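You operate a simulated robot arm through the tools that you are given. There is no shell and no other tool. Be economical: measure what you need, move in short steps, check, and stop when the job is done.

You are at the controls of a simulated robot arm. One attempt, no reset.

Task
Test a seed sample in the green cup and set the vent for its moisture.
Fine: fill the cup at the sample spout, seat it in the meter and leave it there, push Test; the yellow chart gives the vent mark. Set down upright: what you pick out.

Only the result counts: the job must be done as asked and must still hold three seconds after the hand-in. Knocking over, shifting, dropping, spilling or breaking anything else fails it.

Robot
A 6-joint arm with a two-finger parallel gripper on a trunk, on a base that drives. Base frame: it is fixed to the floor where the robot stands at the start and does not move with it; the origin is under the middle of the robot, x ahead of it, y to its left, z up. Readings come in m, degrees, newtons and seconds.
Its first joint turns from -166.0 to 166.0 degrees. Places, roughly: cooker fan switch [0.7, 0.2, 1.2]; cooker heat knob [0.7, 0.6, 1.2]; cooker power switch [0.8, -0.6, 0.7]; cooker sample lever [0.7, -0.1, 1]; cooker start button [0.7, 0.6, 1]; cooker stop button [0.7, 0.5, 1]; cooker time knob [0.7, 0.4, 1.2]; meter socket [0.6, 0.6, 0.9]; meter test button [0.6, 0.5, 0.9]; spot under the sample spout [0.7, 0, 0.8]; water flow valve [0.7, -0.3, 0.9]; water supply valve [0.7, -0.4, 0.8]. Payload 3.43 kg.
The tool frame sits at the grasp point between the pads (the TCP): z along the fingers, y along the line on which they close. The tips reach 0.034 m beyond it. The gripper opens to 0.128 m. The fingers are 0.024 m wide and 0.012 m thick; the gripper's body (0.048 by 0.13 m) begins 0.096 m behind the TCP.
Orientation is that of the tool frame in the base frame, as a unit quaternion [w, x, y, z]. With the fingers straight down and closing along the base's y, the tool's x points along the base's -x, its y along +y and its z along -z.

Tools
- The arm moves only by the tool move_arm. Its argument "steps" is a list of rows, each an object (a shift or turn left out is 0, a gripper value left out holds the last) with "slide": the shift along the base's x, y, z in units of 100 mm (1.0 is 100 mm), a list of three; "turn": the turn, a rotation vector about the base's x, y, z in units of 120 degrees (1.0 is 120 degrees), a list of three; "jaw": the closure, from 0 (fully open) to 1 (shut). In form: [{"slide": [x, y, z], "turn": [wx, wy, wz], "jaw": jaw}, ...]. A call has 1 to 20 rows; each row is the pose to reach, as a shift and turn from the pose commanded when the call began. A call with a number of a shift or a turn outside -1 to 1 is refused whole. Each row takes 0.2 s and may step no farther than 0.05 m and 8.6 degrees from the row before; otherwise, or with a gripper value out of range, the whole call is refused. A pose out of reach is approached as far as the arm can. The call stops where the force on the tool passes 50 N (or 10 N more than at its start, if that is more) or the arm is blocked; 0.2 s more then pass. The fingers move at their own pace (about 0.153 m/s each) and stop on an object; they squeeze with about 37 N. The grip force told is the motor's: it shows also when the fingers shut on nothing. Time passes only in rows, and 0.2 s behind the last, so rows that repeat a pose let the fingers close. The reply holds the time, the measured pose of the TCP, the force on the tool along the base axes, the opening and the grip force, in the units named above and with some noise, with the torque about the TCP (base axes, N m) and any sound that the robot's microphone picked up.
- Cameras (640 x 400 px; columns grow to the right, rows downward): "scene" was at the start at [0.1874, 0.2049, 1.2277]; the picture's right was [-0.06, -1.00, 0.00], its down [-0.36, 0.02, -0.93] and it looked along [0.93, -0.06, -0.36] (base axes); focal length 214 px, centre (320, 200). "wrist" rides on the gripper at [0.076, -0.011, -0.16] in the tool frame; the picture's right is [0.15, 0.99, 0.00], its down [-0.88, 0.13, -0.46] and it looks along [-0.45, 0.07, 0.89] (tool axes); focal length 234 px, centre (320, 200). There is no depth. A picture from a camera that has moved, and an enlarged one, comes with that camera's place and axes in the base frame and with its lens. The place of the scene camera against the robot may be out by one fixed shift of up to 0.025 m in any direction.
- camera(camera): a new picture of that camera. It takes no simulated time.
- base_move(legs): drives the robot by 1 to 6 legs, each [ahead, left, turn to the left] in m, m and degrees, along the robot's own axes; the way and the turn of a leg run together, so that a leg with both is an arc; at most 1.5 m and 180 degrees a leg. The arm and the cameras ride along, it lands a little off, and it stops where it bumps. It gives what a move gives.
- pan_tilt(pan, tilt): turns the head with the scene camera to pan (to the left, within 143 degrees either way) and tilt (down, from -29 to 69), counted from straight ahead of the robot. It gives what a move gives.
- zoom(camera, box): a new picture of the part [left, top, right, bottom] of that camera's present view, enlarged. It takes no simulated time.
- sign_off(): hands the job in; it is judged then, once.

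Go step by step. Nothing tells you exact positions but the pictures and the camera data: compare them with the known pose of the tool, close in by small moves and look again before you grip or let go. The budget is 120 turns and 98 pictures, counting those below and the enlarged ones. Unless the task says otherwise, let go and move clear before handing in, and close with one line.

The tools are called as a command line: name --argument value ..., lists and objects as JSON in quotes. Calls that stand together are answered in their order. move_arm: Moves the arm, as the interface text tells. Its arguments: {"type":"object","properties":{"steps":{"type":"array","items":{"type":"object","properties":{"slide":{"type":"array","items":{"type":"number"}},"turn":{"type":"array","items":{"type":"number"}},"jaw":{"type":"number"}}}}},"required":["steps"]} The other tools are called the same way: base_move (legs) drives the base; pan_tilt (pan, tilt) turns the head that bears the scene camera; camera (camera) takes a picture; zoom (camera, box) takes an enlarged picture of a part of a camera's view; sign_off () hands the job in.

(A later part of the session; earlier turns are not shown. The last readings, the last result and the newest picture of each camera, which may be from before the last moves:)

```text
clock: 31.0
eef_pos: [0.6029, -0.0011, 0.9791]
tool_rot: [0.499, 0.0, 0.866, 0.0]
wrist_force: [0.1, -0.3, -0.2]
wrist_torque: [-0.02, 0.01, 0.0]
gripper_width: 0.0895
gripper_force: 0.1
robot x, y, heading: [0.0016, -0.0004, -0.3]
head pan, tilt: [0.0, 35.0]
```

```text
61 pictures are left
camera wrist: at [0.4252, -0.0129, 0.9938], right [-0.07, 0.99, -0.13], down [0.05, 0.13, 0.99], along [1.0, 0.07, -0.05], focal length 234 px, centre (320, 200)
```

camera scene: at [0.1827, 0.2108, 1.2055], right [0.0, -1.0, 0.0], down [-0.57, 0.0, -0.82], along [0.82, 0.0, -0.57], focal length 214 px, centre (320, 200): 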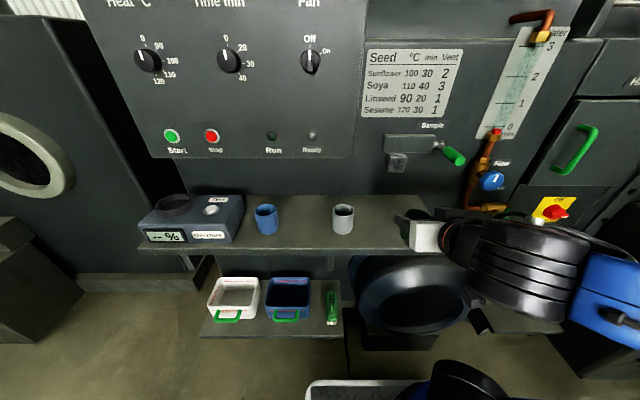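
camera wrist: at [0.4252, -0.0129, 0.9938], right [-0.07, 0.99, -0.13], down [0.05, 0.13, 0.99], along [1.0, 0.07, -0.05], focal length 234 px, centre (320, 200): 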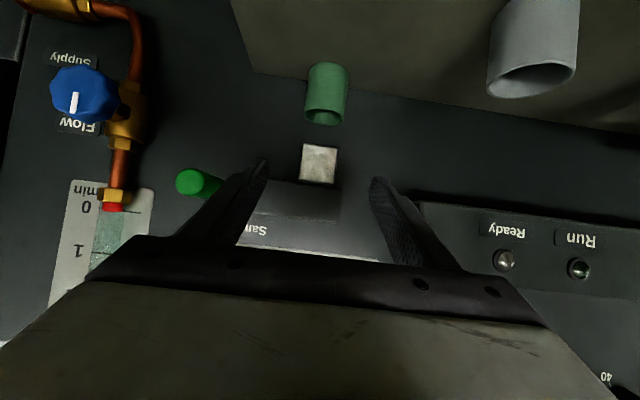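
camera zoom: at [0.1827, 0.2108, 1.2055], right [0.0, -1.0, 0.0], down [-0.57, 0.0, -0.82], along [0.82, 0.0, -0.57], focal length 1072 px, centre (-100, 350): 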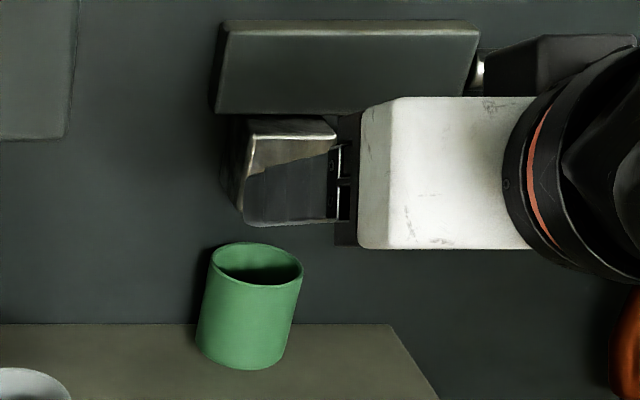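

The cup now stands fully under the spout. The lever handle end triangulates to about (0.645, −0.12, 0.981), running straight out from a pivot at x≈0.75. I'll go in front of it.

move_arm --steps '[{"slide": [-0.2, -0.3, 0.0], "jaw": 0.4}, {"slide": [-0.3, -0.7, 0.02]}, {"slide": [-0.3, -1, 0.02]}]'

move_arm --steps '[{"slide": [0, -0.18, 0], "jaw": 0.45}, {"slide": [0, -0.18, 0]}]'

camera --camera "wrist"

zoom --camera "scene" --box '[340, 110, 500, 210]'

```text
clock: 32.0
eef_pos: [0.5667, -0.0375, 0.9782]
tool_rot: [0.496, -0.09, 0.862, 0.052]
wrist_force: [0.0, -0.3, 1.0]
wrist_torque: [0.0, 0.01, -0.02]
gripper_width: 0.0769
gripper_force: 0.1
robot x, y, heading: [-0.0033, 0.0031, -0.1]
head pan, tilt: [0.0, 35.0]
stopped in row 3: the arm was blocked; the commanded pose is now the measured one
```

```text
clock: 32.6
eef_pos: [0.5685, -0.0566, 0.9797]
tool_rot: [0.497, -0.09, 0.861, 0.053]
wrist_force: [0.8, -0.7, 0.1]
wrist_torque: [0.03, -0.01, -0.04]
gripper_width: 0.0706
gripper_force: 0.0
robot x, y, heading: [-0.0016, 0.0006, 0.0]
head pan, tilt: [0.0, 35.0]
```

```text
60 pictures are left
camera wrist: at [0.3975, -0.1034, 0.9945], right [-0.28, 0.95, -0.13], down [0.02, 0.14, 0.99], along [0.96, 0.27, -0.06], focal length 234 px, centre (320, 200)
```

wrist: 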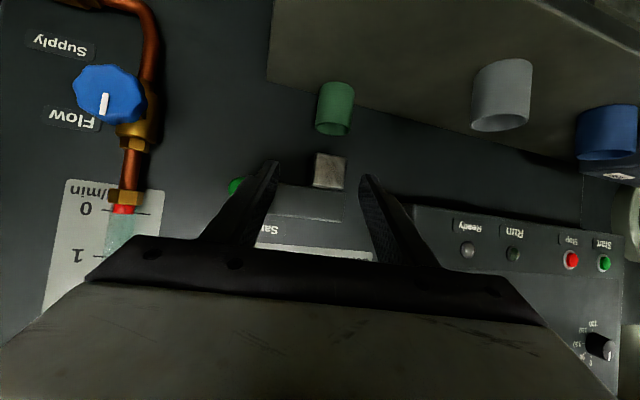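

```text
4.00 times, centred on (420, 160) of scene
camera zoom: at [0.1826, 0.2107, 1.2055], right [0.0, -1.0, 0.0], down [-0.57, 0.0, -0.82], along [0.82, 0.0, -0.57], focal length 858 px, centre (-80, 360)
```

zoom: 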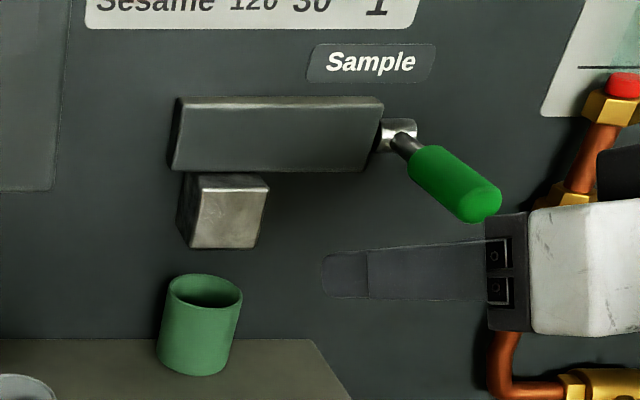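

The tilted pose binds the arm here and the hand has yawed. I'll lift, back off and return to fingers-straight-down, the pose that worked at the start, for the lever.

move_arm --steps '[{"slide": [-0.1, 0.1, 0.3]}, {"slide": [-0.1, 0.1, 0.6], "turn": [-0.0066, 0.062, -0.011]}, {"slide": [-0.1, 0.1, 0.9], "turn": [-0.0133, 0.1245, -0.0225]}, {"slide": [-0.1, 0.1, 1], "turn": [-0.02, 0.187, -0.034]}, {"slide": [-0.1, 0.1, 1], "turn": [-0.0265, 0.249, -0.045]}, {"slide": [-0.1, 0.1, 1], "turn": [-0.033, 0.311, -0.056]}, {"slide": [-0.1, 0.1, 1], "turn": [-0.04, 0.374, -0.0675]}, {"slide": [-0.1, 0.1, 1], "turn": [-0.0465, 0.436, -0.079]}, {"slide": [-0.1, 0.1, 1], "turn": [-0.053, 0.498, -0.09]}]'

camera --camera "wrist"

camera --camera "scene"

```text
clock: 34.6
eef_pos: [0.5561, -0.0465, 1.0784]
tool_rot: [0.0, -0.001, 1.0, -0.001]
wrist_force: [-0.7, 0.2, 0.7]
wrist_torque: [-0.01, -0.08, 0.0]
gripper_width: 0.0701
gripper_force: 0.1
robot x, y, heading: [-0.001, -0.0014, 0.2]
head pan, tilt: [0.0, 35.0]
```

```text
58 pictures are left
camera wrist: at [0.481, -0.0569, 1.2398], right [-0.15, 0.99, 0.0], down [0.88, 0.13, 0.45], along [0.45, 0.06, -0.89], focal length 234 px, centre (320, 200)
```

wrist: 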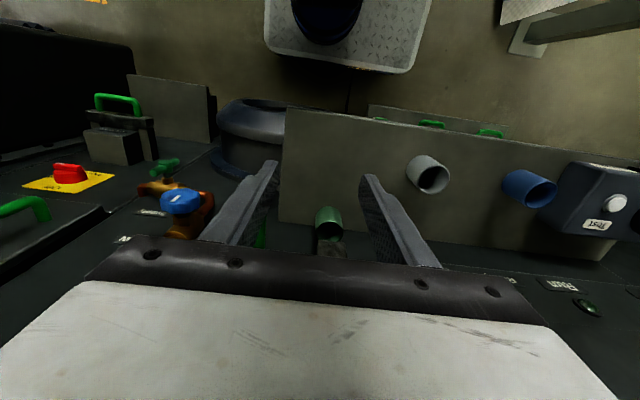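

```text
57 pictures are left
camera scene: at [0.1824, 0.2108, 1.2056], right [0.0, -1.0, 0.0], down [-0.57, 0.0, -0.82], along [0.82, 0.0, -0.57], focal length 214 px, centre (320, 200)
```

scene: 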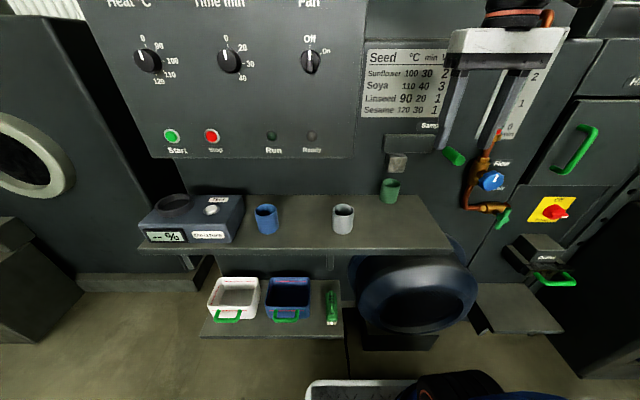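

The hand is straight down again. I'll move above the lever handle and check the alignment.

move_arm --steps '[{"slide": [0.3, -0.3, 0]}, {"slide": [0.65, -0.6, 0]}, {"slide": [1.0, -0.72, 0]}, {"slide": [1.0, -0.72, -0.3]}]'

camera --camera "wrist"

zoom --camera "scene" --box '[340, 90, 532, 210]'

```text
clock: 35.6
eef_pos: [0.6577, -0.1194, 1.0505]
tool_rot: [0.0, 0.0, 1.0, 0.0]
wrist_force: [-1.3, -0.3, 0.6]
wrist_torque: [-0.03, -0.02, -0.03]
gripper_width: 0.0705
gripper_force: 0.1
robot x, y, heading: [-0.0039, -0.0003, -0.1]
head pan, tilt: [0.0, 35.0]
```

```text
56 pictures are left
camera wrist: at [0.5817, -0.1304, 1.2103], right [-0.15, 0.99, 0.0], down [0.88, 0.13, 0.46], along [0.45, 0.07, -0.89], focal length 234 px, centre (320, 200)
```

wrist: 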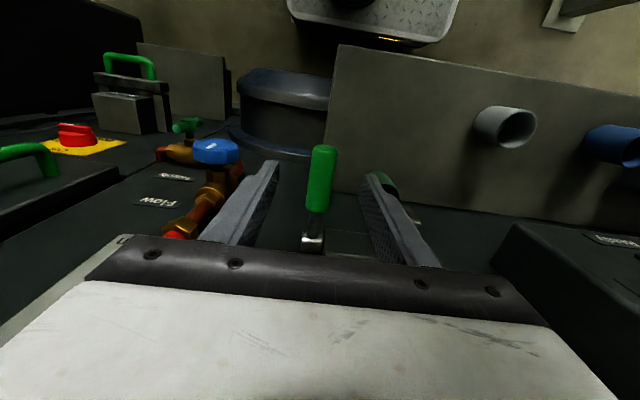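

```text
3.33 times, centred on (436, 150) of scene
camera zoom: at [0.1826, 0.2108, 1.2055], right [0.0, -1.0, 0.0], down [-0.57, 0.0, -0.82], along [0.82, 0.0, -0.57], focal length 715 px, centre (-67, 367)
```

zoom: 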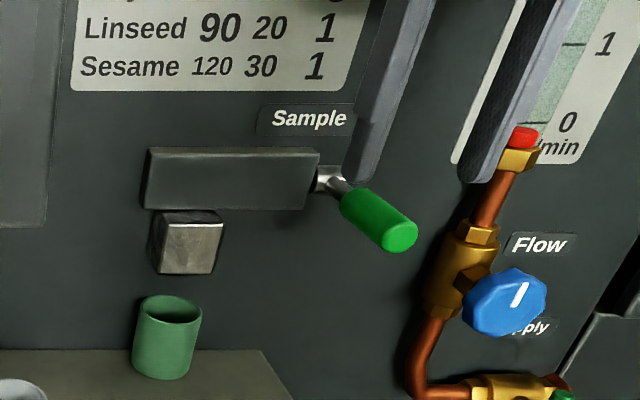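

The handle spans x 0.64–0.71 at y≈−0.116, centred between the fingers. I'll descend and grip it.

move_arm --steps '[{"slide": [0, 0.03, -0.35]}, {"slide": [0, 0.03, -0.68]}, {"slide": [0, 0.03, -0.68], "jaw": 0.7}, {"slide": [0, 0.03, -0.68], "jaw": 0.85}, {"slide": [0, 0.03, -0.68], "jaw": 0.85}]'

zoom --camera "scene" --box '[340, 90, 532, 210]'

```text
clock: 36.8
eef_pos: [0.6585, -0.1144, 0.9803]
tool_rot: [0.0, 0.0, 1.0, -0.001]
wrist_force: [-0.5, -15.6, -2.2]
wrist_torque: [0.0, 0.02, 0.15]
gripper_width: 0.0285
gripper_force: 8.3
robot x, y, heading: [0.0023, -0.0027, 0.1]
head pan, tilt: [0.0, 35.0]
```

```text
3.33 times, centred on (436, 150) of scene
camera zoom: at [0.1828, 0.21, 1.2056], right [0.0, -1.0, 0.0], down [-0.57, 0.0, -0.82], along [0.82, 0.0, -0.57], focal length 715 px, centre (-67, 367)
```

zoom: 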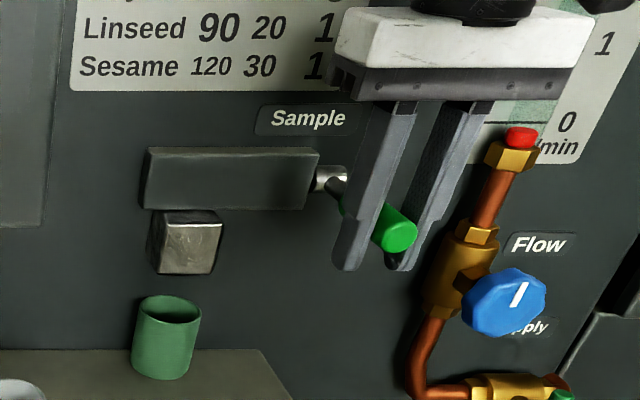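

One finger touches first, so I'll shift about 4 mm to −y, then nudge the lever down slightly and look for resistance or flow.

move_arm --steps '[{"slide": [0, -0.04, 0], "jaw": 0.85}, {"slide": [0, -0.04, 0]}, {"slide": [0, -0.04, -0.05]}, {"slide": [0.01, -0.04, -0.1]}]'

zoom --camera "scene" --box '[340, 90, 532, 210]'

```text
clock: 37.8
eef_pos: [0.6585, -0.1145, 0.9716]
tool_rot: [0.0, 0.0, 1.0, -0.002]
wrist_force: [1.5, 29.2, 13.9]
wrist_torque: [-0.04, -1.28, -1.06]
gripper_width: 0.0248
gripper_force: 44.5
robot x, y, heading: [-0.0, -0.0008, 0.1]
head pan, tilt: [0.0, 35.0]
```

```text
3.33 times, centred on (436, 150) of scene
camera zoom: at [0.1822, 0.2123, 1.2054], right [0.0, -1.0, 0.0], down [-0.57, 0.0, -0.82], along [0.82, 0.0, -0.57], focal length 715 px, centre (-67, 367)
```

zoom: 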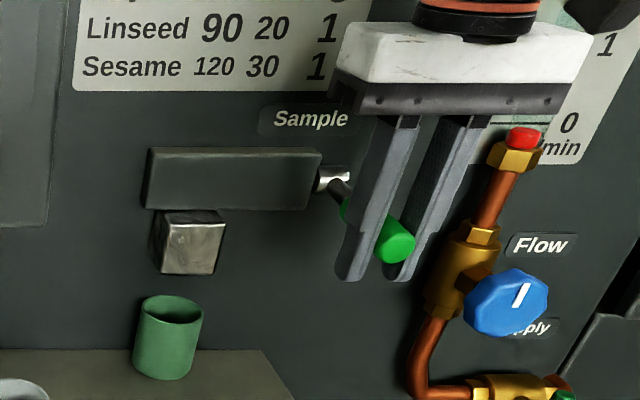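

The lever moves down. I'll relieve the side load and continue down in small steps.

move_arm --steps '[{"slide": [0, 0.025, 0]}, {"slide": [0.01, 0.025, -0.05]}, {"slide": [0.02, 0.025, -0.1]}]'

zoom --camera "scene" --box '[340, 90, 532, 210]'

```text
clock: 38.6
eef_pos: [0.6614, -0.1148, 0.9607]
tool_rot: [0.0, -0.001, 1.0, -0.001]
wrist_force: [-4.9, 7.9, 13.6]
wrist_torque: [-0.04, -1.25, -0.79]
gripper_width: 0.0252
gripper_force: 45.2
robot x, y, heading: [-0.0014, 0.0046, 0.1]
head pan, tilt: [0.0, 35.0]
```

```text
3.33 times, centred on (436, 150) of scene
camera zoom: at [0.1821, 0.2109, 1.2055], right [0.0, -1.0, 0.0], down [-0.57, 0.0, -0.82], along [0.82, 0.0, -0.57], focal length 715 px, centre (-67, 367)
```

zoom: 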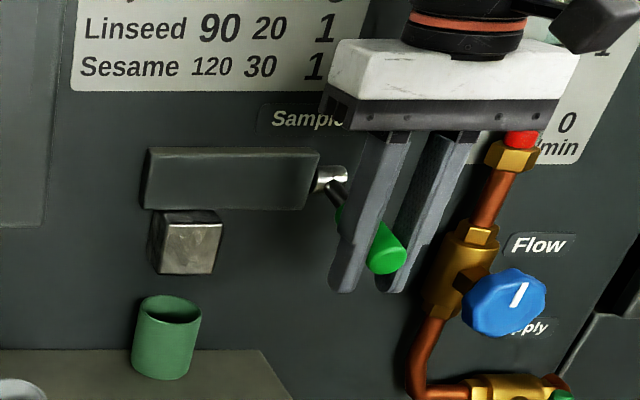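

move_arm --steps '[{"slide": [0.02, 0.005, -0.06]}, {"slide": [0.05, 0.005, -0.13]}, {"slide": [0.05, 0.005, -0.13]}]'

zoom --camera "scene" --box '[340, 90, 532, 210]'

```text
clock: 39.4
eef_pos: [0.6643, -0.1145, 0.9479]
tool_rot: [-0.001, 0.0, 1.0, -0.001]
wrist_force: [-22.2, -7.0, 9.5]
wrist_torque: [-0.02, -1.43, -0.42]
gripper_width: 0.0254
gripper_force: 44.9
robot x, y, heading: [-0.0024, 0.0009, 0.2]
head pan, tilt: [0.0, 35.0]
```

```text
3.33 times, centred on (436, 150) of scene
camera zoom: at [0.1815, 0.2104, 1.2057], right [0.0, -1.0, 0.0], down [-0.57, 0.0, -0.82], along [0.82, 0.0, -0.57], focal length 715 px, centre (-67, 367)
```

zoom: 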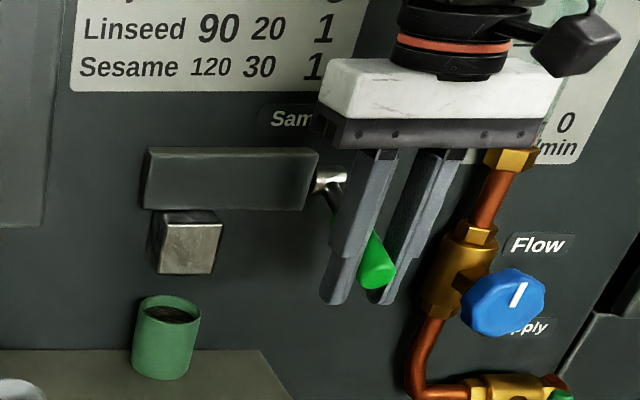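

The cup now shows seed near the top, so I'll bring the lever back up right away.

move_arm --steps '[{"slide": [-0.04, 0.0, 0.1]}, {"slide": [-0.08, 0.0, 0.22]}, {"slide": [-0.09, 0, 0.33]}]'

zoom --camera "scene" --box '[340, 110, 500, 210]'

zoom --camera "scene" --box '[370, 170, 418, 210]'

```text
clock: 40.2
eef_pos: [0.6574, -0.1146, 0.98]
tool_rot: [0.0, 0.0, 1.0, -0.001]
wrist_force: [2.0, -12.3, -5.0]
wrist_torque: [0.03, 0.02, -0.15]
gripper_width: 0.0263
gripper_force: 6.5
robot x, y, heading: [-0.0004, 0.0007, -0.2]
head pan, tilt: [0.0, 35.0]
```

```text
4.00 times, centred on (420, 160) of scene
camera zoom: at [0.183, 0.2103, 1.2056], right [0.0, -1.0, 0.0], down [-0.57, 0.0, -0.82], along [0.82, 0.0, -0.57], focal length 858 px, centre (-80, 360)
```

zoom: 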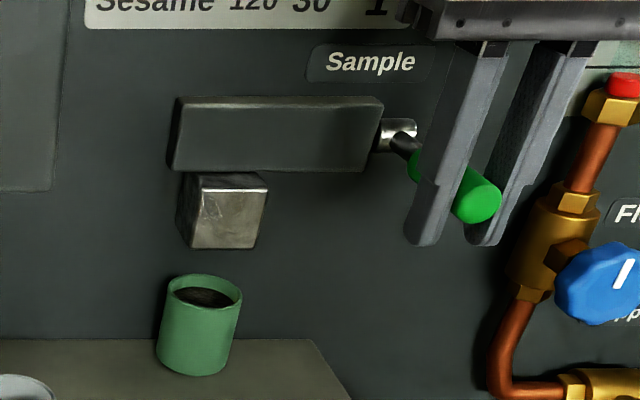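

```text
10.00 times, centred on (394, 190) of scene
camera zoom: at [0.183, 0.2103, 1.2056], right [0.0, -1.0, 0.0], down [-0.57, 0.0, -0.82], along [0.82, 0.0, -0.57], focal length 2145 px, centre (-420, 300)
```

zoom: 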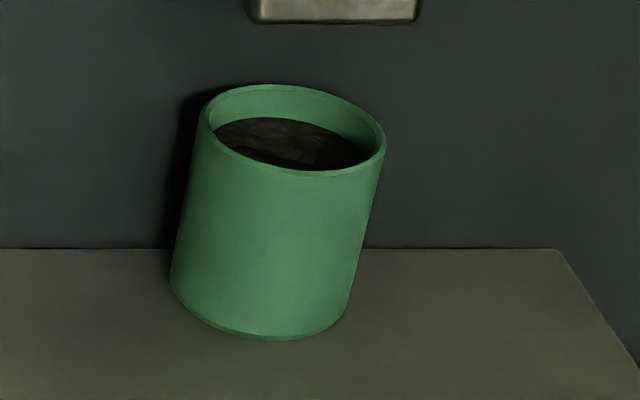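

The cup is filled with nothing spilled, and the lever is back up. I'll release the lever and rise, then return to the tilted pose in front of the cup.

move_arm --steps '[{"slide": [0, 0, 0], "jaw": 0.5}, {"slide": [0, 0, 0], "jaw": 0.4}, {"slide": [0, 0, 0.4]}, {"slide": [-0.1, 0.1, 0.8]}, {"slide": [-0.4, 0.4, 1]}, {"slide": [-0.7, 0.75, 1]}, {"slide": [-0.8, 1, 1]}]'

move_arm --steps '[{"slide": [-0.2, 0.15, 0], "turn": [0, -0.06, 0], "jaw": 0.3}, {"slide": [-0.2, 0.15, 0], "turn": [0, -0.12, 0]}, {"slide": [-0.2, 0.15, 0], "turn": [0, -0.18, 0]}, {"slide": [-0.2, 0.15, 0], "turn": [0, -0.24, 0]}, {"slide": [-0.2, 0.15, 0], "turn": [0, -0.3, 0]}, {"slide": [-0.2, 0.15, 0], "turn": [0, -0.36, 0]}, {"slide": [-0.2, 0.15, 0], "turn": [0, -0.42, 0]}, {"slide": [-0.1, 0.15, -0.1], "turn": [0, -0.48, 0]}, {"slide": [0, 0.15, -0.3], "turn": [0, -0.5, 0]}]'

camera --camera "wrist"

```text
clock: 41.8
eef_pos: [0.5758, -0.0144, 1.083]
tool_rot: [-0.001, -0.001, 1.0, -0.001]
wrist_force: [-0.3, 0.1, 0.1]
wrist_torque: [0.02, -0.01, 0.02]
gripper_width: 0.0767
gripper_force: 0.0
robot x, y, heading: [0.0006, -0.0002, 0.1]
head pan, tilt: [0.0, 35.0]
```

```text
clock: 43.8
eef_pos: [0.5775, 0.0014, 1.049]
tool_rot: [0.5, 0.0, 0.866, 0.0]
wrist_force: [-0.2, -0.9, 0.7]
wrist_torque: [-0.03, -0.01, -0.01]
gripper_width: 0.0897
gripper_force: 0.1
robot x, y, heading: [-0.0026, 0.0006, -0.1]
head pan, tilt: [0.0, 35.0]
```

```text
48 pictures are left
camera wrist: at [0.4004, -0.011, 1.0646], right [-0.07, 0.99, -0.13], down [0.05, 0.13, 0.99], along [1.0, 0.07, -0.05], focal length 234 px, centre (320, 200)
```

wrist: 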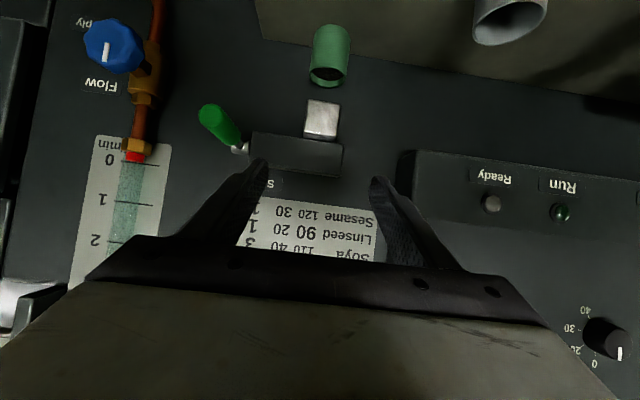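

I'm lined up. My earlier regrip slid vertically, so I'll first drag the cup gently out along the shelf, then regrip it centred before lifting.

move_arm --steps '[{"slide": [0.1, 0, -0.4]}, {"slide": [0.2, -0.01, -0.8]}, {"slide": [0.25, -0.01, -1]}]'

move_arm --steps '[{"slide": [0.1, 0, -0.3]}, {"slide": [0.2, 0, -0.5]}, {"slide": [0.4, 0, -0.98]}, {"slide": [0.8, 0, -0.99]}, {"slide": [1, 0, -0.99]}]'

zoom --camera "wrist" --box '[160, 60, 480, 260]'

```text
clock: 44.6
eef_pos: [0.6006, -0.0002, 0.951]
tool_rot: [0.5, 0.001, 0.866, 0.0]
wrist_force: [-0.7, 0.5, 0.3]
wrist_torque: [0.02, 0.02, 0.0]
gripper_width: 0.0894
gripper_force: 0.1
robot x, y, heading: [-0.0008, 0.001, 0.0]
head pan, tilt: [0.0, 35.0]
```

```text
refused: row 3 steps farther than a row can; nothing moved
```

```text
2.00 times, centred on (320, 160) of wrist
camera zoom: at [0.4251, -0.0125, 0.9662], right [-0.07, 0.99, -0.13], down [0.05, 0.13, 0.99], along [1.0, 0.07, -0.06], focal length 468 px, centre (320, 280)
```

zoom: 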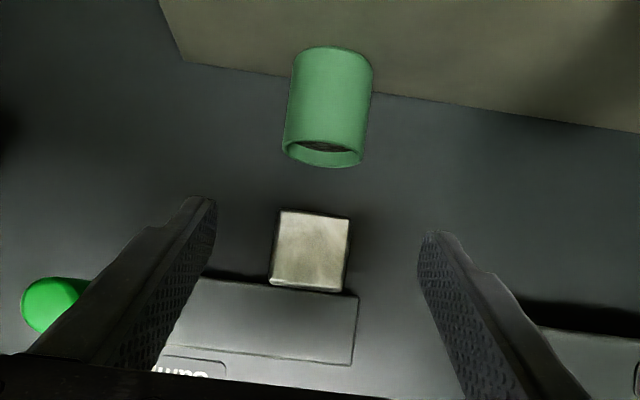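

move_arm --steps '[{"slide": [0.1, 0, -0.4]}, {"slide": [0.2, 0, -0.8]}, {"slide": [0.4, 0, -1]}, {"slide": [0.8, 0, -1]}, {"slide": [1, 0, -1]}]'

move_arm --steps '[{"slide": [0.2, 0, 0]}, {"slide": [0.3, 0, 0]}, {"slide": [0.3, 0, 0], "jaw": 0.5}, {"slide": [0.3, 0, 0], "jaw": 0.7}, {"slide": [0.3, 0, 0], "jaw": 0.7}]'

zoom --camera "wrist" --box '[220, 80, 420, 280]'

```text
clock: 45.8
eef_pos: [0.7012, -0.0033, 0.8517]
tool_rot: [0.5, -0.001, 0.866, 0.001]
wrist_force: [-0.2, 1.0, -0.2]
wrist_torque: [-0.02, -0.01, 0.01]
gripper_width: 0.0897
gripper_force: 0.1
robot x, y, heading: [-0.0014, -0.0022, -0.2]
head pan, tilt: [0.0, 35.0]
```

```text
clock: 47.0
eef_pos: [0.7316, -0.0025, 0.8515]
tool_rot: [0.5, 0.0, 0.866, -0.001]
wrist_force: [-0.5, 0.4, 0.0]
wrist_torque: [-0.03, 0.02, -0.04]
gripper_width: 0.0543
gripper_force: 36.9
robot x, y, heading: [0.0023, -0.0002, 0.2]
head pan, tilt: [0.0, 35.0]
```

```text
2.00 times, centred on (320, 180) of wrist
camera zoom: at [0.5543, -0.0138, 0.867], right [-0.07, 0.99, -0.13], down [0.05, 0.13, 0.99], along [1.0, 0.07, -0.06], focal length 468 px, centre (320, 240)
```

zoom: 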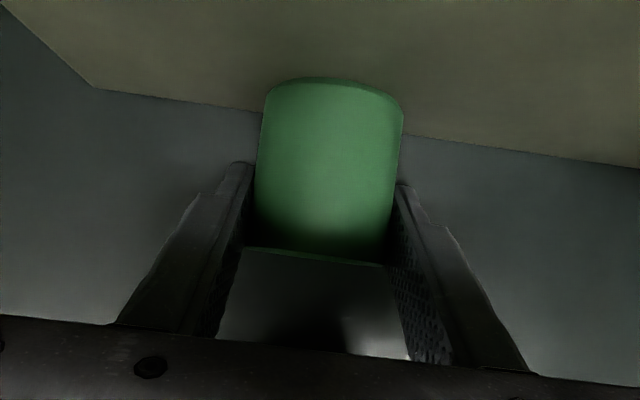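

Gripped with the cup standing on the shelf. I'll drag it straight back about 40 mm at a constant height.

move_arm --steps '[{"slide": [-0.06, 0, 0]}, {"slide": [-0.14, 0, 0]}, {"slide": [-0.24, 0, 0]}, {"slide": [-0.34, 0, 0]}, {"slide": [-0.4, 0, 0]}, {"slide": [-0.4, 0, 0]}]'

move_arm --steps '[{"slide": [0, 0, 0], "jaw": 0.5}, {"slide": [0, 0, 0], "jaw": 0.35}, {"slide": [0.08, 0, -0.02]}, {"slide": [0.13, 0, -0.04]}]'

zoom --camera "wrist" --box '[220, 80, 420, 280]'

zoom --camera "scene" --box '[340, 130, 468, 210]'

```text
clock: 48.4
eef_pos: [0.6916, -0.0001, 0.8504]
tool_rot: [0.5, 0.0, 0.866, -0.001]
wrist_force: [0.1, 0.6, -0.6]
wrist_torque: [0.01, 0.01, -0.02]
gripper_width: 0.0546
gripper_force: 37.2
robot x, y, heading: [0.0026, 0.0023, 0.2]
head pan, tilt: [0.0, 35.0]
```

```text
clock: 49.4
eef_pos: [0.7048, -0.001, 0.8465]
tool_rot: [0.499, 0.0, 0.866, 0.0]
wrist_force: [0.1, 0.6, -0.5]
wrist_torque: [0.0, 0.03, -0.02]
gripper_width: 0.0831
gripper_force: 0.2
robot x, y, heading: [-0.0013, -0.0022, 0.2]
head pan, tilt: [0.0, 35.0]
```

```text
2.00 times, centred on (320, 180) of wrist
camera zoom: at [0.5275, -0.0131, 0.8617], right [-0.07, 0.99, -0.13], down [0.05, 0.13, 0.99], along [1.0, 0.07, -0.06], focal length 468 px, centre (320, 240)
```

zoom: 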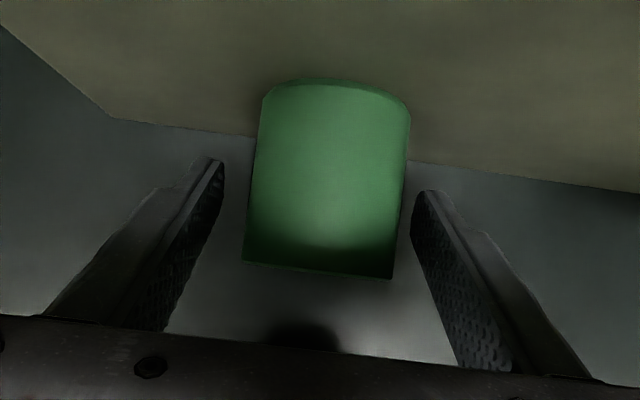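

```text
5.00 times, centred on (404, 170) of scene
camera zoom: at [0.1827, 0.2108, 1.2055], right [0.0, -1.0, 0.0], down [-0.57, 0.0, -0.82], along [0.82, 0.0, -0.57], focal length 1072 px, centre (-100, 350)
```

zoom: 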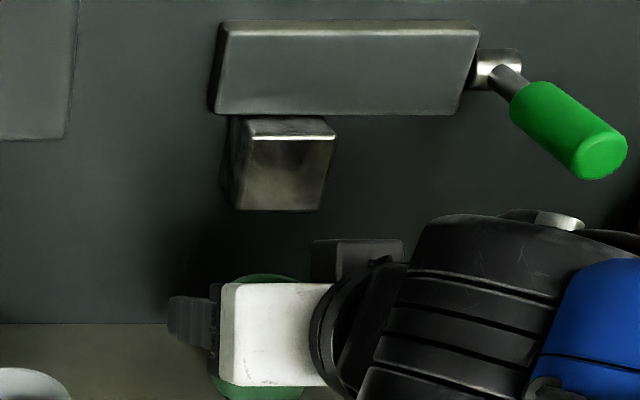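

The cup is centred on the TCP again. I'll grip, lift slowly and check that it comes up.

move_arm --steps '[{"slide": [0.01, 0, 0], "jaw": 0.5}, {"slide": [0.01, 0, 0], "jaw": 0.75}, {"slide": [0.01, 0, 0], "jaw": 0.75}, {"slide": [0.01, 0, 0], "jaw": 0.75}, {"slide": [0.01, 0, 0.05]}, {"slide": [0.01, 0, 0.1]}, {"slide": [0.01, 0, 0.14]}]'

zoom --camera "wrist" --box '[220, 80, 420, 280]'

```text
clock: 51.0
eef_pos: [0.707, -0.0007, 0.8617]
tool_rot: [0.5, 0.0, 0.866, 0.0]
wrist_force: [-1.1, 0.2, 0.8]
wrist_torque: [-0.02, 0.0, -0.01]
gripper_width: 0.0548
gripper_force: 36.9
robot x, y, heading: [0.0038, 0.0014, 0.0]
head pan, tilt: [0.0, 35.0]
```

```text
2.00 times, centred on (320, 180) of wrist
camera zoom: at [0.5294, -0.0123, 0.8766], right [-0.07, 0.99, -0.13], down [0.05, 0.13, 0.99], along [1.0, 0.07, -0.06], focal length 468 px, centre (320, 240)
```

zoom: 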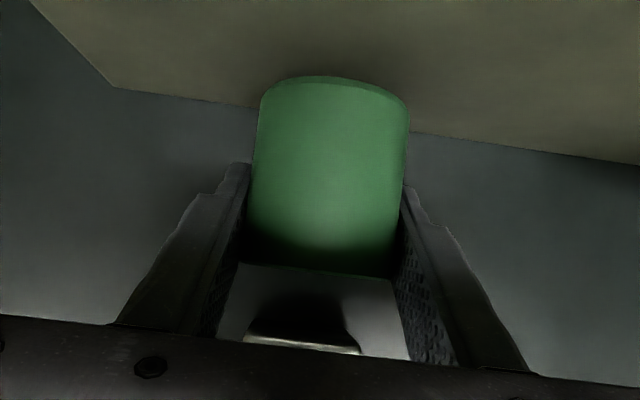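

The cup is lifted securely. I'll back out from under the spout, then rise.

move_arm --steps '[{"slide": [-0.1, 0, 0]}, {"slide": [-0.3, 0, 0]}, {"slide": [-0.55, 0, 0]}, {"slide": [-0.8, 0, 0]}, {"slide": [-1, 0, 0.1]}, {"slide": [-1, 0, 0.3]}]'

move_arm --steps '[{"slide": [0, 0, 0.25]}, {"slide": [-0.2, 0.1, 0.5]}, {"slide": [-0.4, 0.3, 0.7]}, {"slide": [-0.4, 0.6, 0.75]}, {"slide": [-0.4, 0.9, 0.75]}, {"slide": [-0.4, 1, 0.75]}]'

zoom --camera "wrist" --box '[220, 80, 420, 280]'

```text
clock: 52.4
eef_pos: [0.6043, -0.0, 0.8925]
tool_rot: [0.5, 0.001, 0.866, -0.001]
wrist_force: [-0.5, 0.7, -0.2]
wrist_torque: [-0.01, -0.03, 0.0]
gripper_width: 0.055
gripper_force: 37.1
robot x, y, heading: [-0.001, -0.0025, -0.1]
head pan, tilt: [0.0, 35.0]
```

```text
clock: 53.8
eef_pos: [0.5637, 0.099, 0.9661]
tool_rot: [0.5, 0.0, 0.866, -0.001]
wrist_force: [0.2, -0.3, 0.1]
wrist_torque: [-0.05, -0.03, 0.03]
gripper_width: 0.0548
gripper_force: 36.6
robot x, y, heading: [0.0025, -0.0012, -0.1]
head pan, tilt: [0.0, 35.0]
```

```text
2.00 times, centred on (320, 180) of wrist
camera zoom: at [0.3873, 0.0873, 0.9814], right [-0.07, 0.99, -0.13], down [0.05, 0.13, 0.99], along [1.0, 0.07, -0.06], focal length 468 px, centre (320, 240)
```

zoom: 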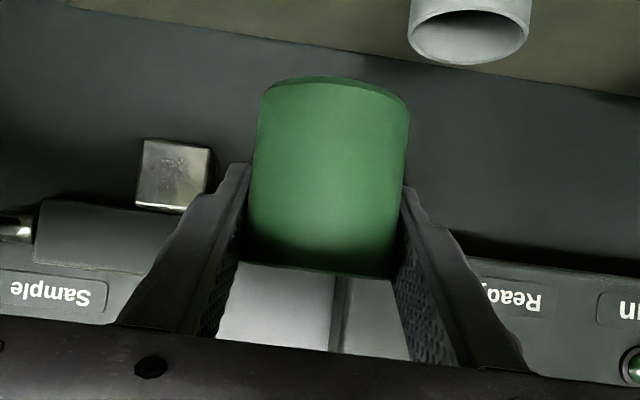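

The cup is firm in the grip. I'll carry it left toward the meter, well above the other cups.

move_arm --steps '[{"slide": [-0.1, 0.2, 0.1]}, {"slide": [-0.2, 0.45, 0.2]}, {"slide": [-0.3, 0.7, 0.2]}, {"slide": [-0.4, 1, 0.2]}]'

move_arm --steps '[{"slide": [0, 0.25, 0]}, {"slide": [0, 0.5, 0]}, {"slide": [0, 0.75, 0]}, {"slide": [0, 1, 0]}]'

move_arm --steps '[{"slide": [0, 0.25, 0]}, {"slide": [0, 0.5, 0]}, {"slide": [0, 0.75, 0]}, {"slide": [0, 1, 0]}]'

camera --camera "wrist"

camera --camera "scene"

```text
clock: 54.8
eef_pos: [0.5243, 0.2, 0.9857]
tool_rot: [0.5, 0.0, 0.866, 0.0]
wrist_force: [-0.5, -0.6, -0.8]
wrist_torque: [0.0, 0.01, 0.01]
gripper_width: 0.0547
gripper_force: 37.5
robot x, y, heading: [0.0025, -0.0002, -0.3]
head pan, tilt: [0.0, 35.0]
```

```text
clock: 55.8
eef_pos: [0.525, 0.2995, 0.986]
tool_rot: [0.5, 0.001, 0.866, -0.001]
wrist_force: [1.1, -0.6, -1.5]
wrist_torque: [0.03, 0.03, 0.01]
gripper_width: 0.0546
gripper_force: 36.6
robot x, y, heading: [-0.0015, 0.0, 0.1]
head pan, tilt: [0.0, 35.0]
```

```text
clock: 56.8
eef_pos: [0.5251, 0.3997, 0.9874]
tool_rot: [0.5, 0.0, 0.866, 0.0]
wrist_force: [0.6, -0.1, 0.5]
wrist_torque: [-0.02, -0.02, 0.06]
gripper_width: 0.0547
gripper_force: 37.1
robot x, y, heading: [0.0005, 0.0005, -0.2]
head pan, tilt: [0.0, 35.0]
```

```text
41 pictures are left
camera wrist: at [0.3484, 0.3886, 1.0023], right [-0.07, 0.99, -0.13], down [0.05, 0.13, 0.99], along [1.0, 0.07, -0.06], focal length 234 px, centre (320, 200)
```

wrist: 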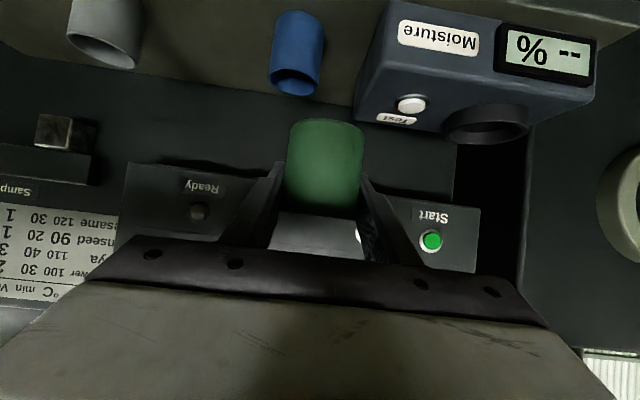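

```text
40 pictures are left
camera scene: at [0.1828, 0.2106, 1.2055], right [0.0, -1.0, 0.0], down [-0.57, 0.0, -0.82], along [0.82, 0.0, -0.57], focal length 214 px, centre (320, 200)
```

scene: 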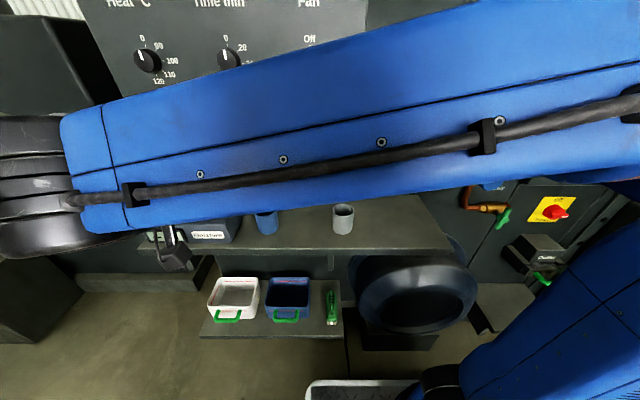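

The meter socket ring is in view at roughly (0.585, 0.575). I'll move further left to triangulate it.

move_arm --steps '[{"slide": [-0.1, 0.25, 0]}, {"slide": [-0.2, 0.5, 0]}, {"slide": [-0.3, 0.75, 0]}, {"slide": [-0.4, 1, 0]}]'

camera --camera "wrist"

```text
clock: 57.8
eef_pos: [0.4861, 0.4993, 0.9849]
tool_rot: [0.499, 0.002, 0.867, -0.001]
wrist_force: [0.0, 0.7, 0.1]
wrist_torque: [0.05, 0.03, 0.01]
gripper_width: 0.0548
gripper_force: 37.4
robot x, y, heading: [0.004, -0.0027, 0.2]
head pan, tilt: [0.0, 35.0]
```

```text
39 pictures are left
camera wrist: at [0.3081, 0.4875, 1.0004], right [-0.07, 0.99, -0.13], down [0.05, 0.13, 0.99], along [1.0, 0.07, -0.06], focal length 234 px, centre (320, 200)
```

wrist: 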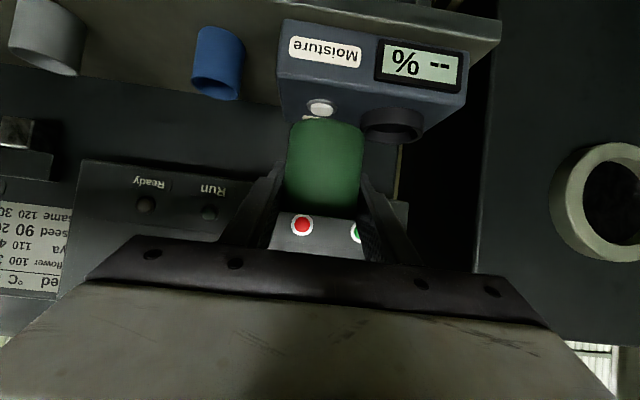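

Triangulation puts the socket top at about (0.609, 0.59, 0.878). I'll line up in front of it at y 0.59 and look again.

move_arm --steps '[{"slide": [0, 0.25, 0]}, {"slide": [0, 0.5, -0.1]}, {"slide": [0, 0.75, -0.2]}, {"slide": [0, 0.9, -0.3]}]'

camera --camera "wrist"

camera --camera "scene"

```text
clock: 58.8
eef_pos: [0.4873, 0.5911, 0.9562]
tool_rot: [0.5, 0.0, 0.866, 0.0]
wrist_force: [-0.1, 0.5, 0.2]
wrist_torque: [0.02, 0.03, 0.01]
gripper_width: 0.0547
gripper_force: 37.2
robot x, y, heading: [0.0, -0.0011, -0.0]
head pan, tilt: [0.0, 35.0]
```

```text
38 pictures are left
camera wrist: at [0.3093, 0.5779, 0.9712], right [-0.07, 0.99, -0.13], down [0.05, 0.13, 0.99], along [1.0, 0.06, -0.06], focal length 234 px, centre (320, 200)
```

wrist: 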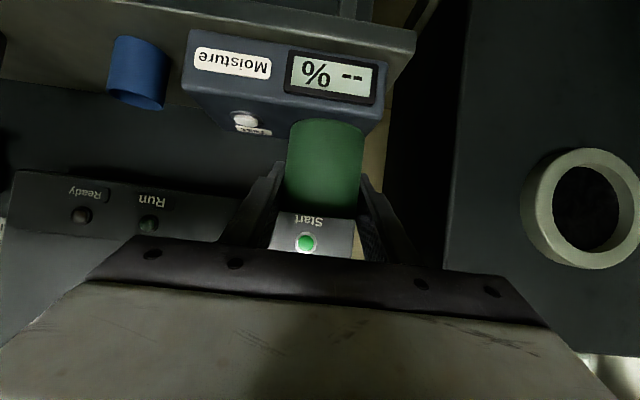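

```text
37 pictures are left
camera scene: at [0.1827, 0.2108, 1.2055], right [0.0, -1.0, 0.0], down [-0.57, 0.0, -0.82], along [0.82, 0.0, -0.57], focal length 214 px, centre (320, 200)
```

scene: 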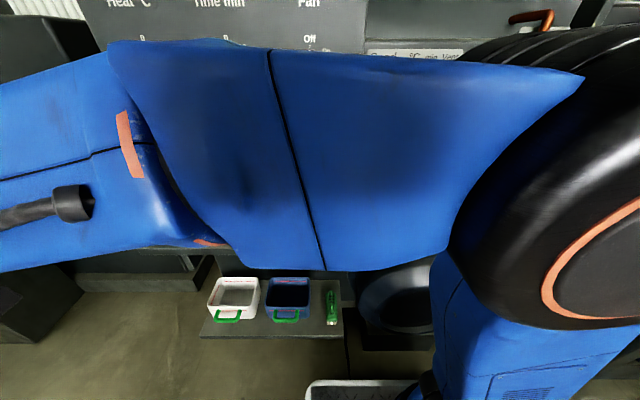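

The cup hides the socket from here. I'll rise so the ring appears past the cup's base.

move_arm --steps '[{"slide": [0, 0, 0.25]}, {"slide": [0, 0, 0.5]}, {"slide": [0, 0, 0.75]}, {"slide": [0, 0, 1]}]'

zoom --camera "wrist" --box '[200, 0, 440, 150]'

```text
clock: 59.8
eef_pos: [0.4851, 0.5886, 1.0534]
tool_rot: [0.5, 0.0, 0.866, -0.001]
wrist_force: [-0.2, -0.1, -0.3]
wrist_torque: [0.01, -0.03, -0.03]
gripper_width: 0.0548
gripper_force: 36.9
robot x, y, heading: [0.0012, 0.0001, -0.2]
head pan, tilt: [0.0, 35.0]
```

```text
2.67 times, centred on (320, 75) of wrist
camera zoom: at [0.3084, 0.5776, 1.0692], right [-0.07, 0.99, -0.13], down [0.05, 0.13, 0.99], along [1.0, 0.07, -0.06], focal length 624 px, centre (320, 533)
```

zoom: 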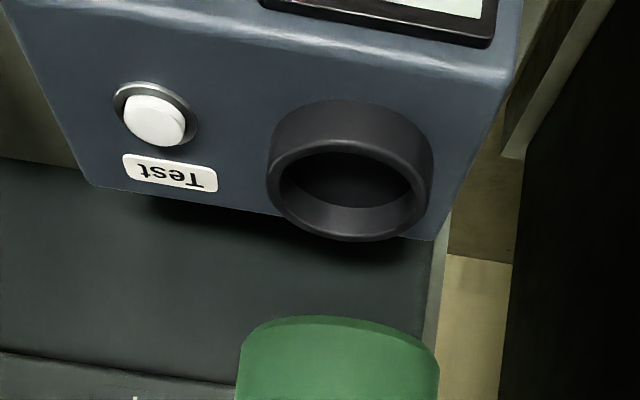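

The ring is clearly seen, centred on y≈0.591. One more view from 60 mm closer will fix x and z.

move_arm --steps '[{"slide": [0.25, 0, 0]}, {"slide": [0.5, 0, 0]}, {"slide": [0.7, 0, 0]}]'

zoom --camera "wrist" --box '[200, 0, 440, 150]'

```text
clock: 60.6
eef_pos: [0.5558, 0.5893, 1.0561]
tool_rot: [0.5, 0.0, 0.866, 0.0]
wrist_force: [0.5, -0.3, -0.7]
wrist_torque: [-0.01, 0.0, -0.03]
gripper_width: 0.0545
gripper_force: 36.9
robot x, y, heading: [-0.0001, -0.0013, -0.2]
head pan, tilt: [0.0, 35.0]
```

```text
2.67 times, centred on (320, 75) of wrist
camera zoom: at [0.3784, 0.5777, 1.072], right [-0.07, 0.99, -0.13], down [0.05, 0.13, 0.99], along [1.0, 0.07, -0.06], focal length 624 px, centre (320, 533)
```

zoom: 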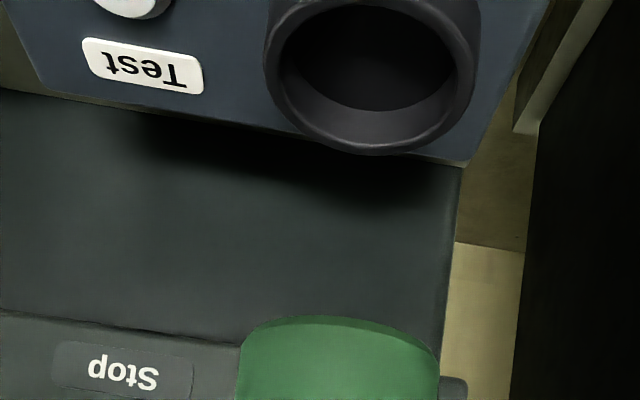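

The socket centre is about (0.606, 0.5905), with its top at z≈0.886 and inner radius about 33 mm against the cup's 27 mm. I'll hover just above it and check.

move_arm --steps '[{"slide": [0.25, 0.01, 0]}, {"slide": [0.49, 0.015, -0.15]}, {"slide": [0.49, 0.015, -0.45]}, {"slide": [0.49, 0.015, -0.75]}, {"slide": [0.49, 0.015, -1]}]'

zoom --camera "wrist" --box '[200, 30, 440, 180]'

```text
clock: 61.8
eef_pos: [0.6037, 0.5909, 0.9576]
tool_rot: [0.499, 0.001, 0.867, -0.001]
wrist_force: [-0.6, -0.2, -0.2]
wrist_torque: [0.0, 0.01, 0.04]
gripper_width: 0.0548
gripper_force: 37.3
robot x, y, heading: [0.0009, -0.0011, 0.1]
head pan, tilt: [0.0, 35.0]
```

```text
2.67 times, centred on (320, 105) of wrist
camera zoom: at [0.4275, 0.5788, 0.9725], right [-0.07, 0.99, -0.13], down [0.05, 0.13, 0.99], along [1.0, 0.07, -0.06], focal length 624 px, centre (320, 453)
```

zoom: 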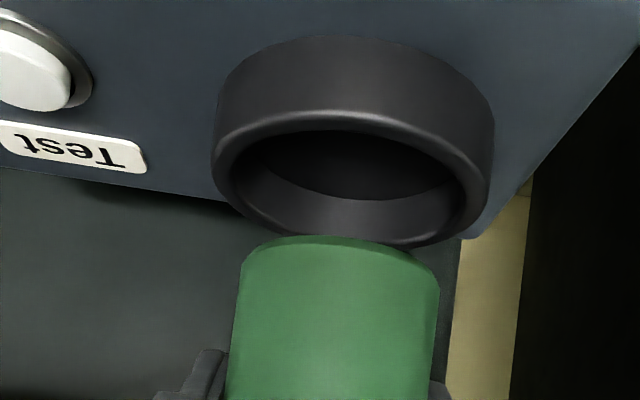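

The alignment in y is good, and x I take as 0.608. I'll nudge 3 mm forward and lower to just above the ring to check visually.

move_arm --steps '[{"slide": [0.03, 0, -0.1]}, {"slide": [0.03, 0, -0.2]}, {"slide": [0.03, 0, -0.23]}]'

zoom --camera "wrist" --box '[200, 50, 440, 200]'

```text
clock: 62.6
eef_pos: [0.6072, 0.5908, 0.9328]
tool_rot: [0.5, 0.001, 0.866, 0.0]
wrist_force: [-0.8, -0.6, -1.0]
wrist_torque: [0.02, 0.02, 0.01]
gripper_width: 0.0544
gripper_force: 37.3
robot x, y, heading: [-0.0016, 0.0015, -0.2]
head pan, tilt: [0.0, 35.0]
```

```text
2.67 times, centred on (320, 125) of wrist
camera zoom: at [0.4308, 0.579, 0.9482], right [-0.07, 0.99, -0.13], down [0.05, 0.13, 0.99], along [1.0, 0.07, -0.06], focal length 624 px, centre (320, 400)
```

zoom: 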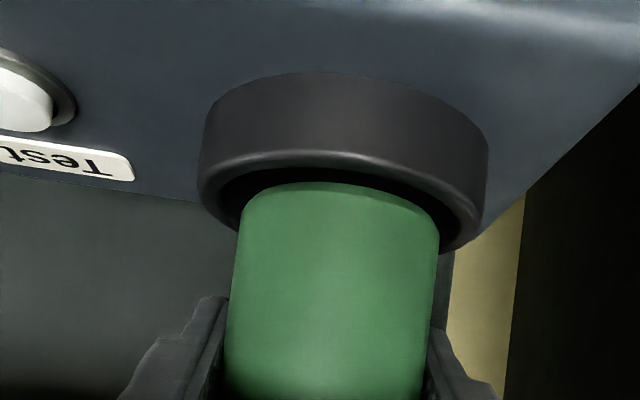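

The gaps left and right are even. I'll move 2 mm forward and lower slowly into the socket, watching the force.

move_arm --steps '[{"slide": [0.02, 0.0, -0.02]}, {"slide": [0.02, 0, -0.05]}, {"slide": [0.02, 0, -0.08]}, {"slide": [0.02, 0, -0.1]}]'

zoom --camera "wrist" --box '[200, 50, 440, 200]'

```text
clock: 63.6
eef_pos: [0.6096, 0.5913, 0.9227]
tool_rot: [0.5, 0.0, 0.866, -0.001]
wrist_force: [0.1, -0.2, 0.5]
wrist_torque: [0.0, -0.01, 0.0]
gripper_width: 0.0544
gripper_force: 36.9
robot x, y, heading: [0.0009, 0.0011, -0.0]
head pan, tilt: [0.0, 35.0]
```

```text
2.67 times, centred on (320, 125) of wrist
camera zoom: at [0.4332, 0.5794, 0.9382], right [-0.07, 0.99, -0.13], down [0.05, 0.13, 0.99], along [1.0, 0.07, -0.06], focal length 624 px, centre (320, 400)
```

zoom: 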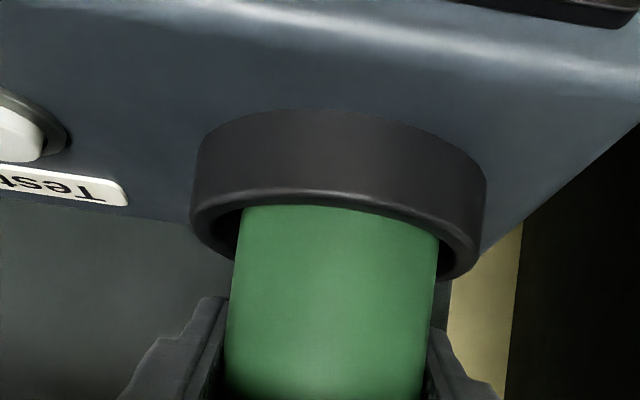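

The cup base is inside the ring with no contact force. I'll keep lowering until it seats.

move_arm --steps '[{"slide": [0, 0, -0.03]}, {"slide": [0, 0, -0.06]}, {"slide": [0, 0, -0.08]}]'

move_arm --steps '[{"slide": [0, 0, -0.02]}, {"slide": [0, 0, -0.04]}]'

zoom --camera "wrist" --box '[200, 50, 440, 200]'

```text
clock: 64.4
eef_pos: [0.6091, 0.5909, 0.9145]
tool_rot: [0.5, 0.0, 0.866, 0.0]
wrist_force: [0.1, 1.0, 7.1]
wrist_torque: [0.05, 0.0, 0.02]
gripper_width: 0.0547
gripper_force: 36.4
robot x, y, heading: [-0.0013, -0.001, 0.5]
head pan, tilt: [0.0, 35.0]
```

```text
clock: 65.0
eef_pos: [0.6095, 0.5908, 0.9123]
tool_rot: [0.501, 0.002, 0.866, 0.0]
wrist_force: [4.1, -0.4, 35.6]
wrist_torque: [-0.25, -0.12, -0.08]
gripper_width: 0.055
gripper_force: 37.0
robot x, y, heading: [0.0021, -0.0037, 0.2]
head pan, tilt: [0.0, 35.0]
```

```text
2.67 times, centred on (320, 125) of wrist
camera zoom: at [0.4327, 0.5785, 0.9273], right [-0.07, 0.99, -0.12], down [0.04, 0.13, 0.99], along [1.0, 0.07, -0.05], focal length 624 px, centre (320, 400)
```

zoom: 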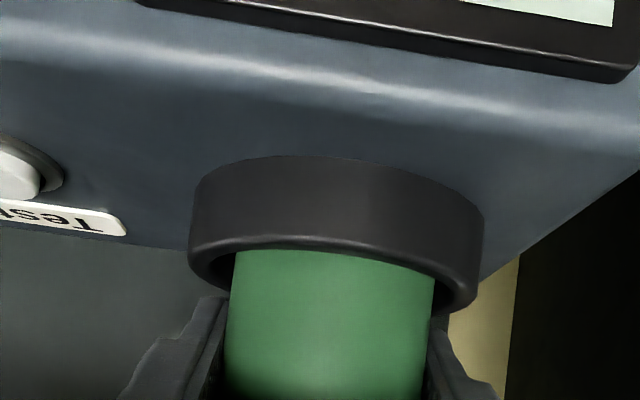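

The cup bottoms out at TCP z≈0.914. I'll unload, open, withdraw along the fingers and check that it is seated.

move_arm --steps '[{"slide": [0, 0, 0.03]}, {"slide": [0, 0, 0.03], "jaw": 0.5}, {"slide": [0, 0, 0.03], "jaw": 0.35}, {"slide": [0, 0, 0.05], "jaw": 0.3}, {"slide": [-0.2, 0, 0.15]}, {"slide": [-0.5, 0, 0.3]}, {"slide": [-0.9, 0, 0.5]}, {"slide": [-1, 0, 0.9]}]'

camera --camera "wrist"

```text
clock: 66.8
eef_pos: [0.5109, 0.5888, 1.0017]
tool_rot: [0.5, 0.0, 0.866, 0.0]
wrist_force: [0.0, -0.5, -0.4]
wrist_torque: [0.02, 0.0, -0.01]
gripper_width: 0.0897
gripper_force: 0.1
robot x, y, heading: [0.0004, -0.0029, -0.0]
head pan, tilt: [0.0, 35.0]
```

```text
30 pictures are left
camera wrist: at [0.3336, 0.5779, 1.0177], right [-0.07, 0.99, -0.13], down [0.05, 0.13, 0.99], along [1.0, 0.06, -0.06], focal length 234 px, centre (320, 200)
```

wrist: 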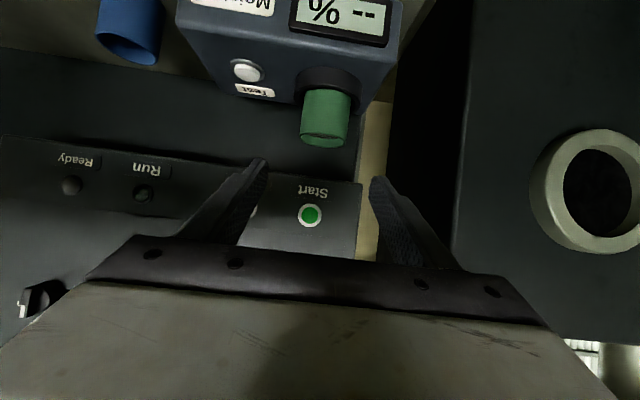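

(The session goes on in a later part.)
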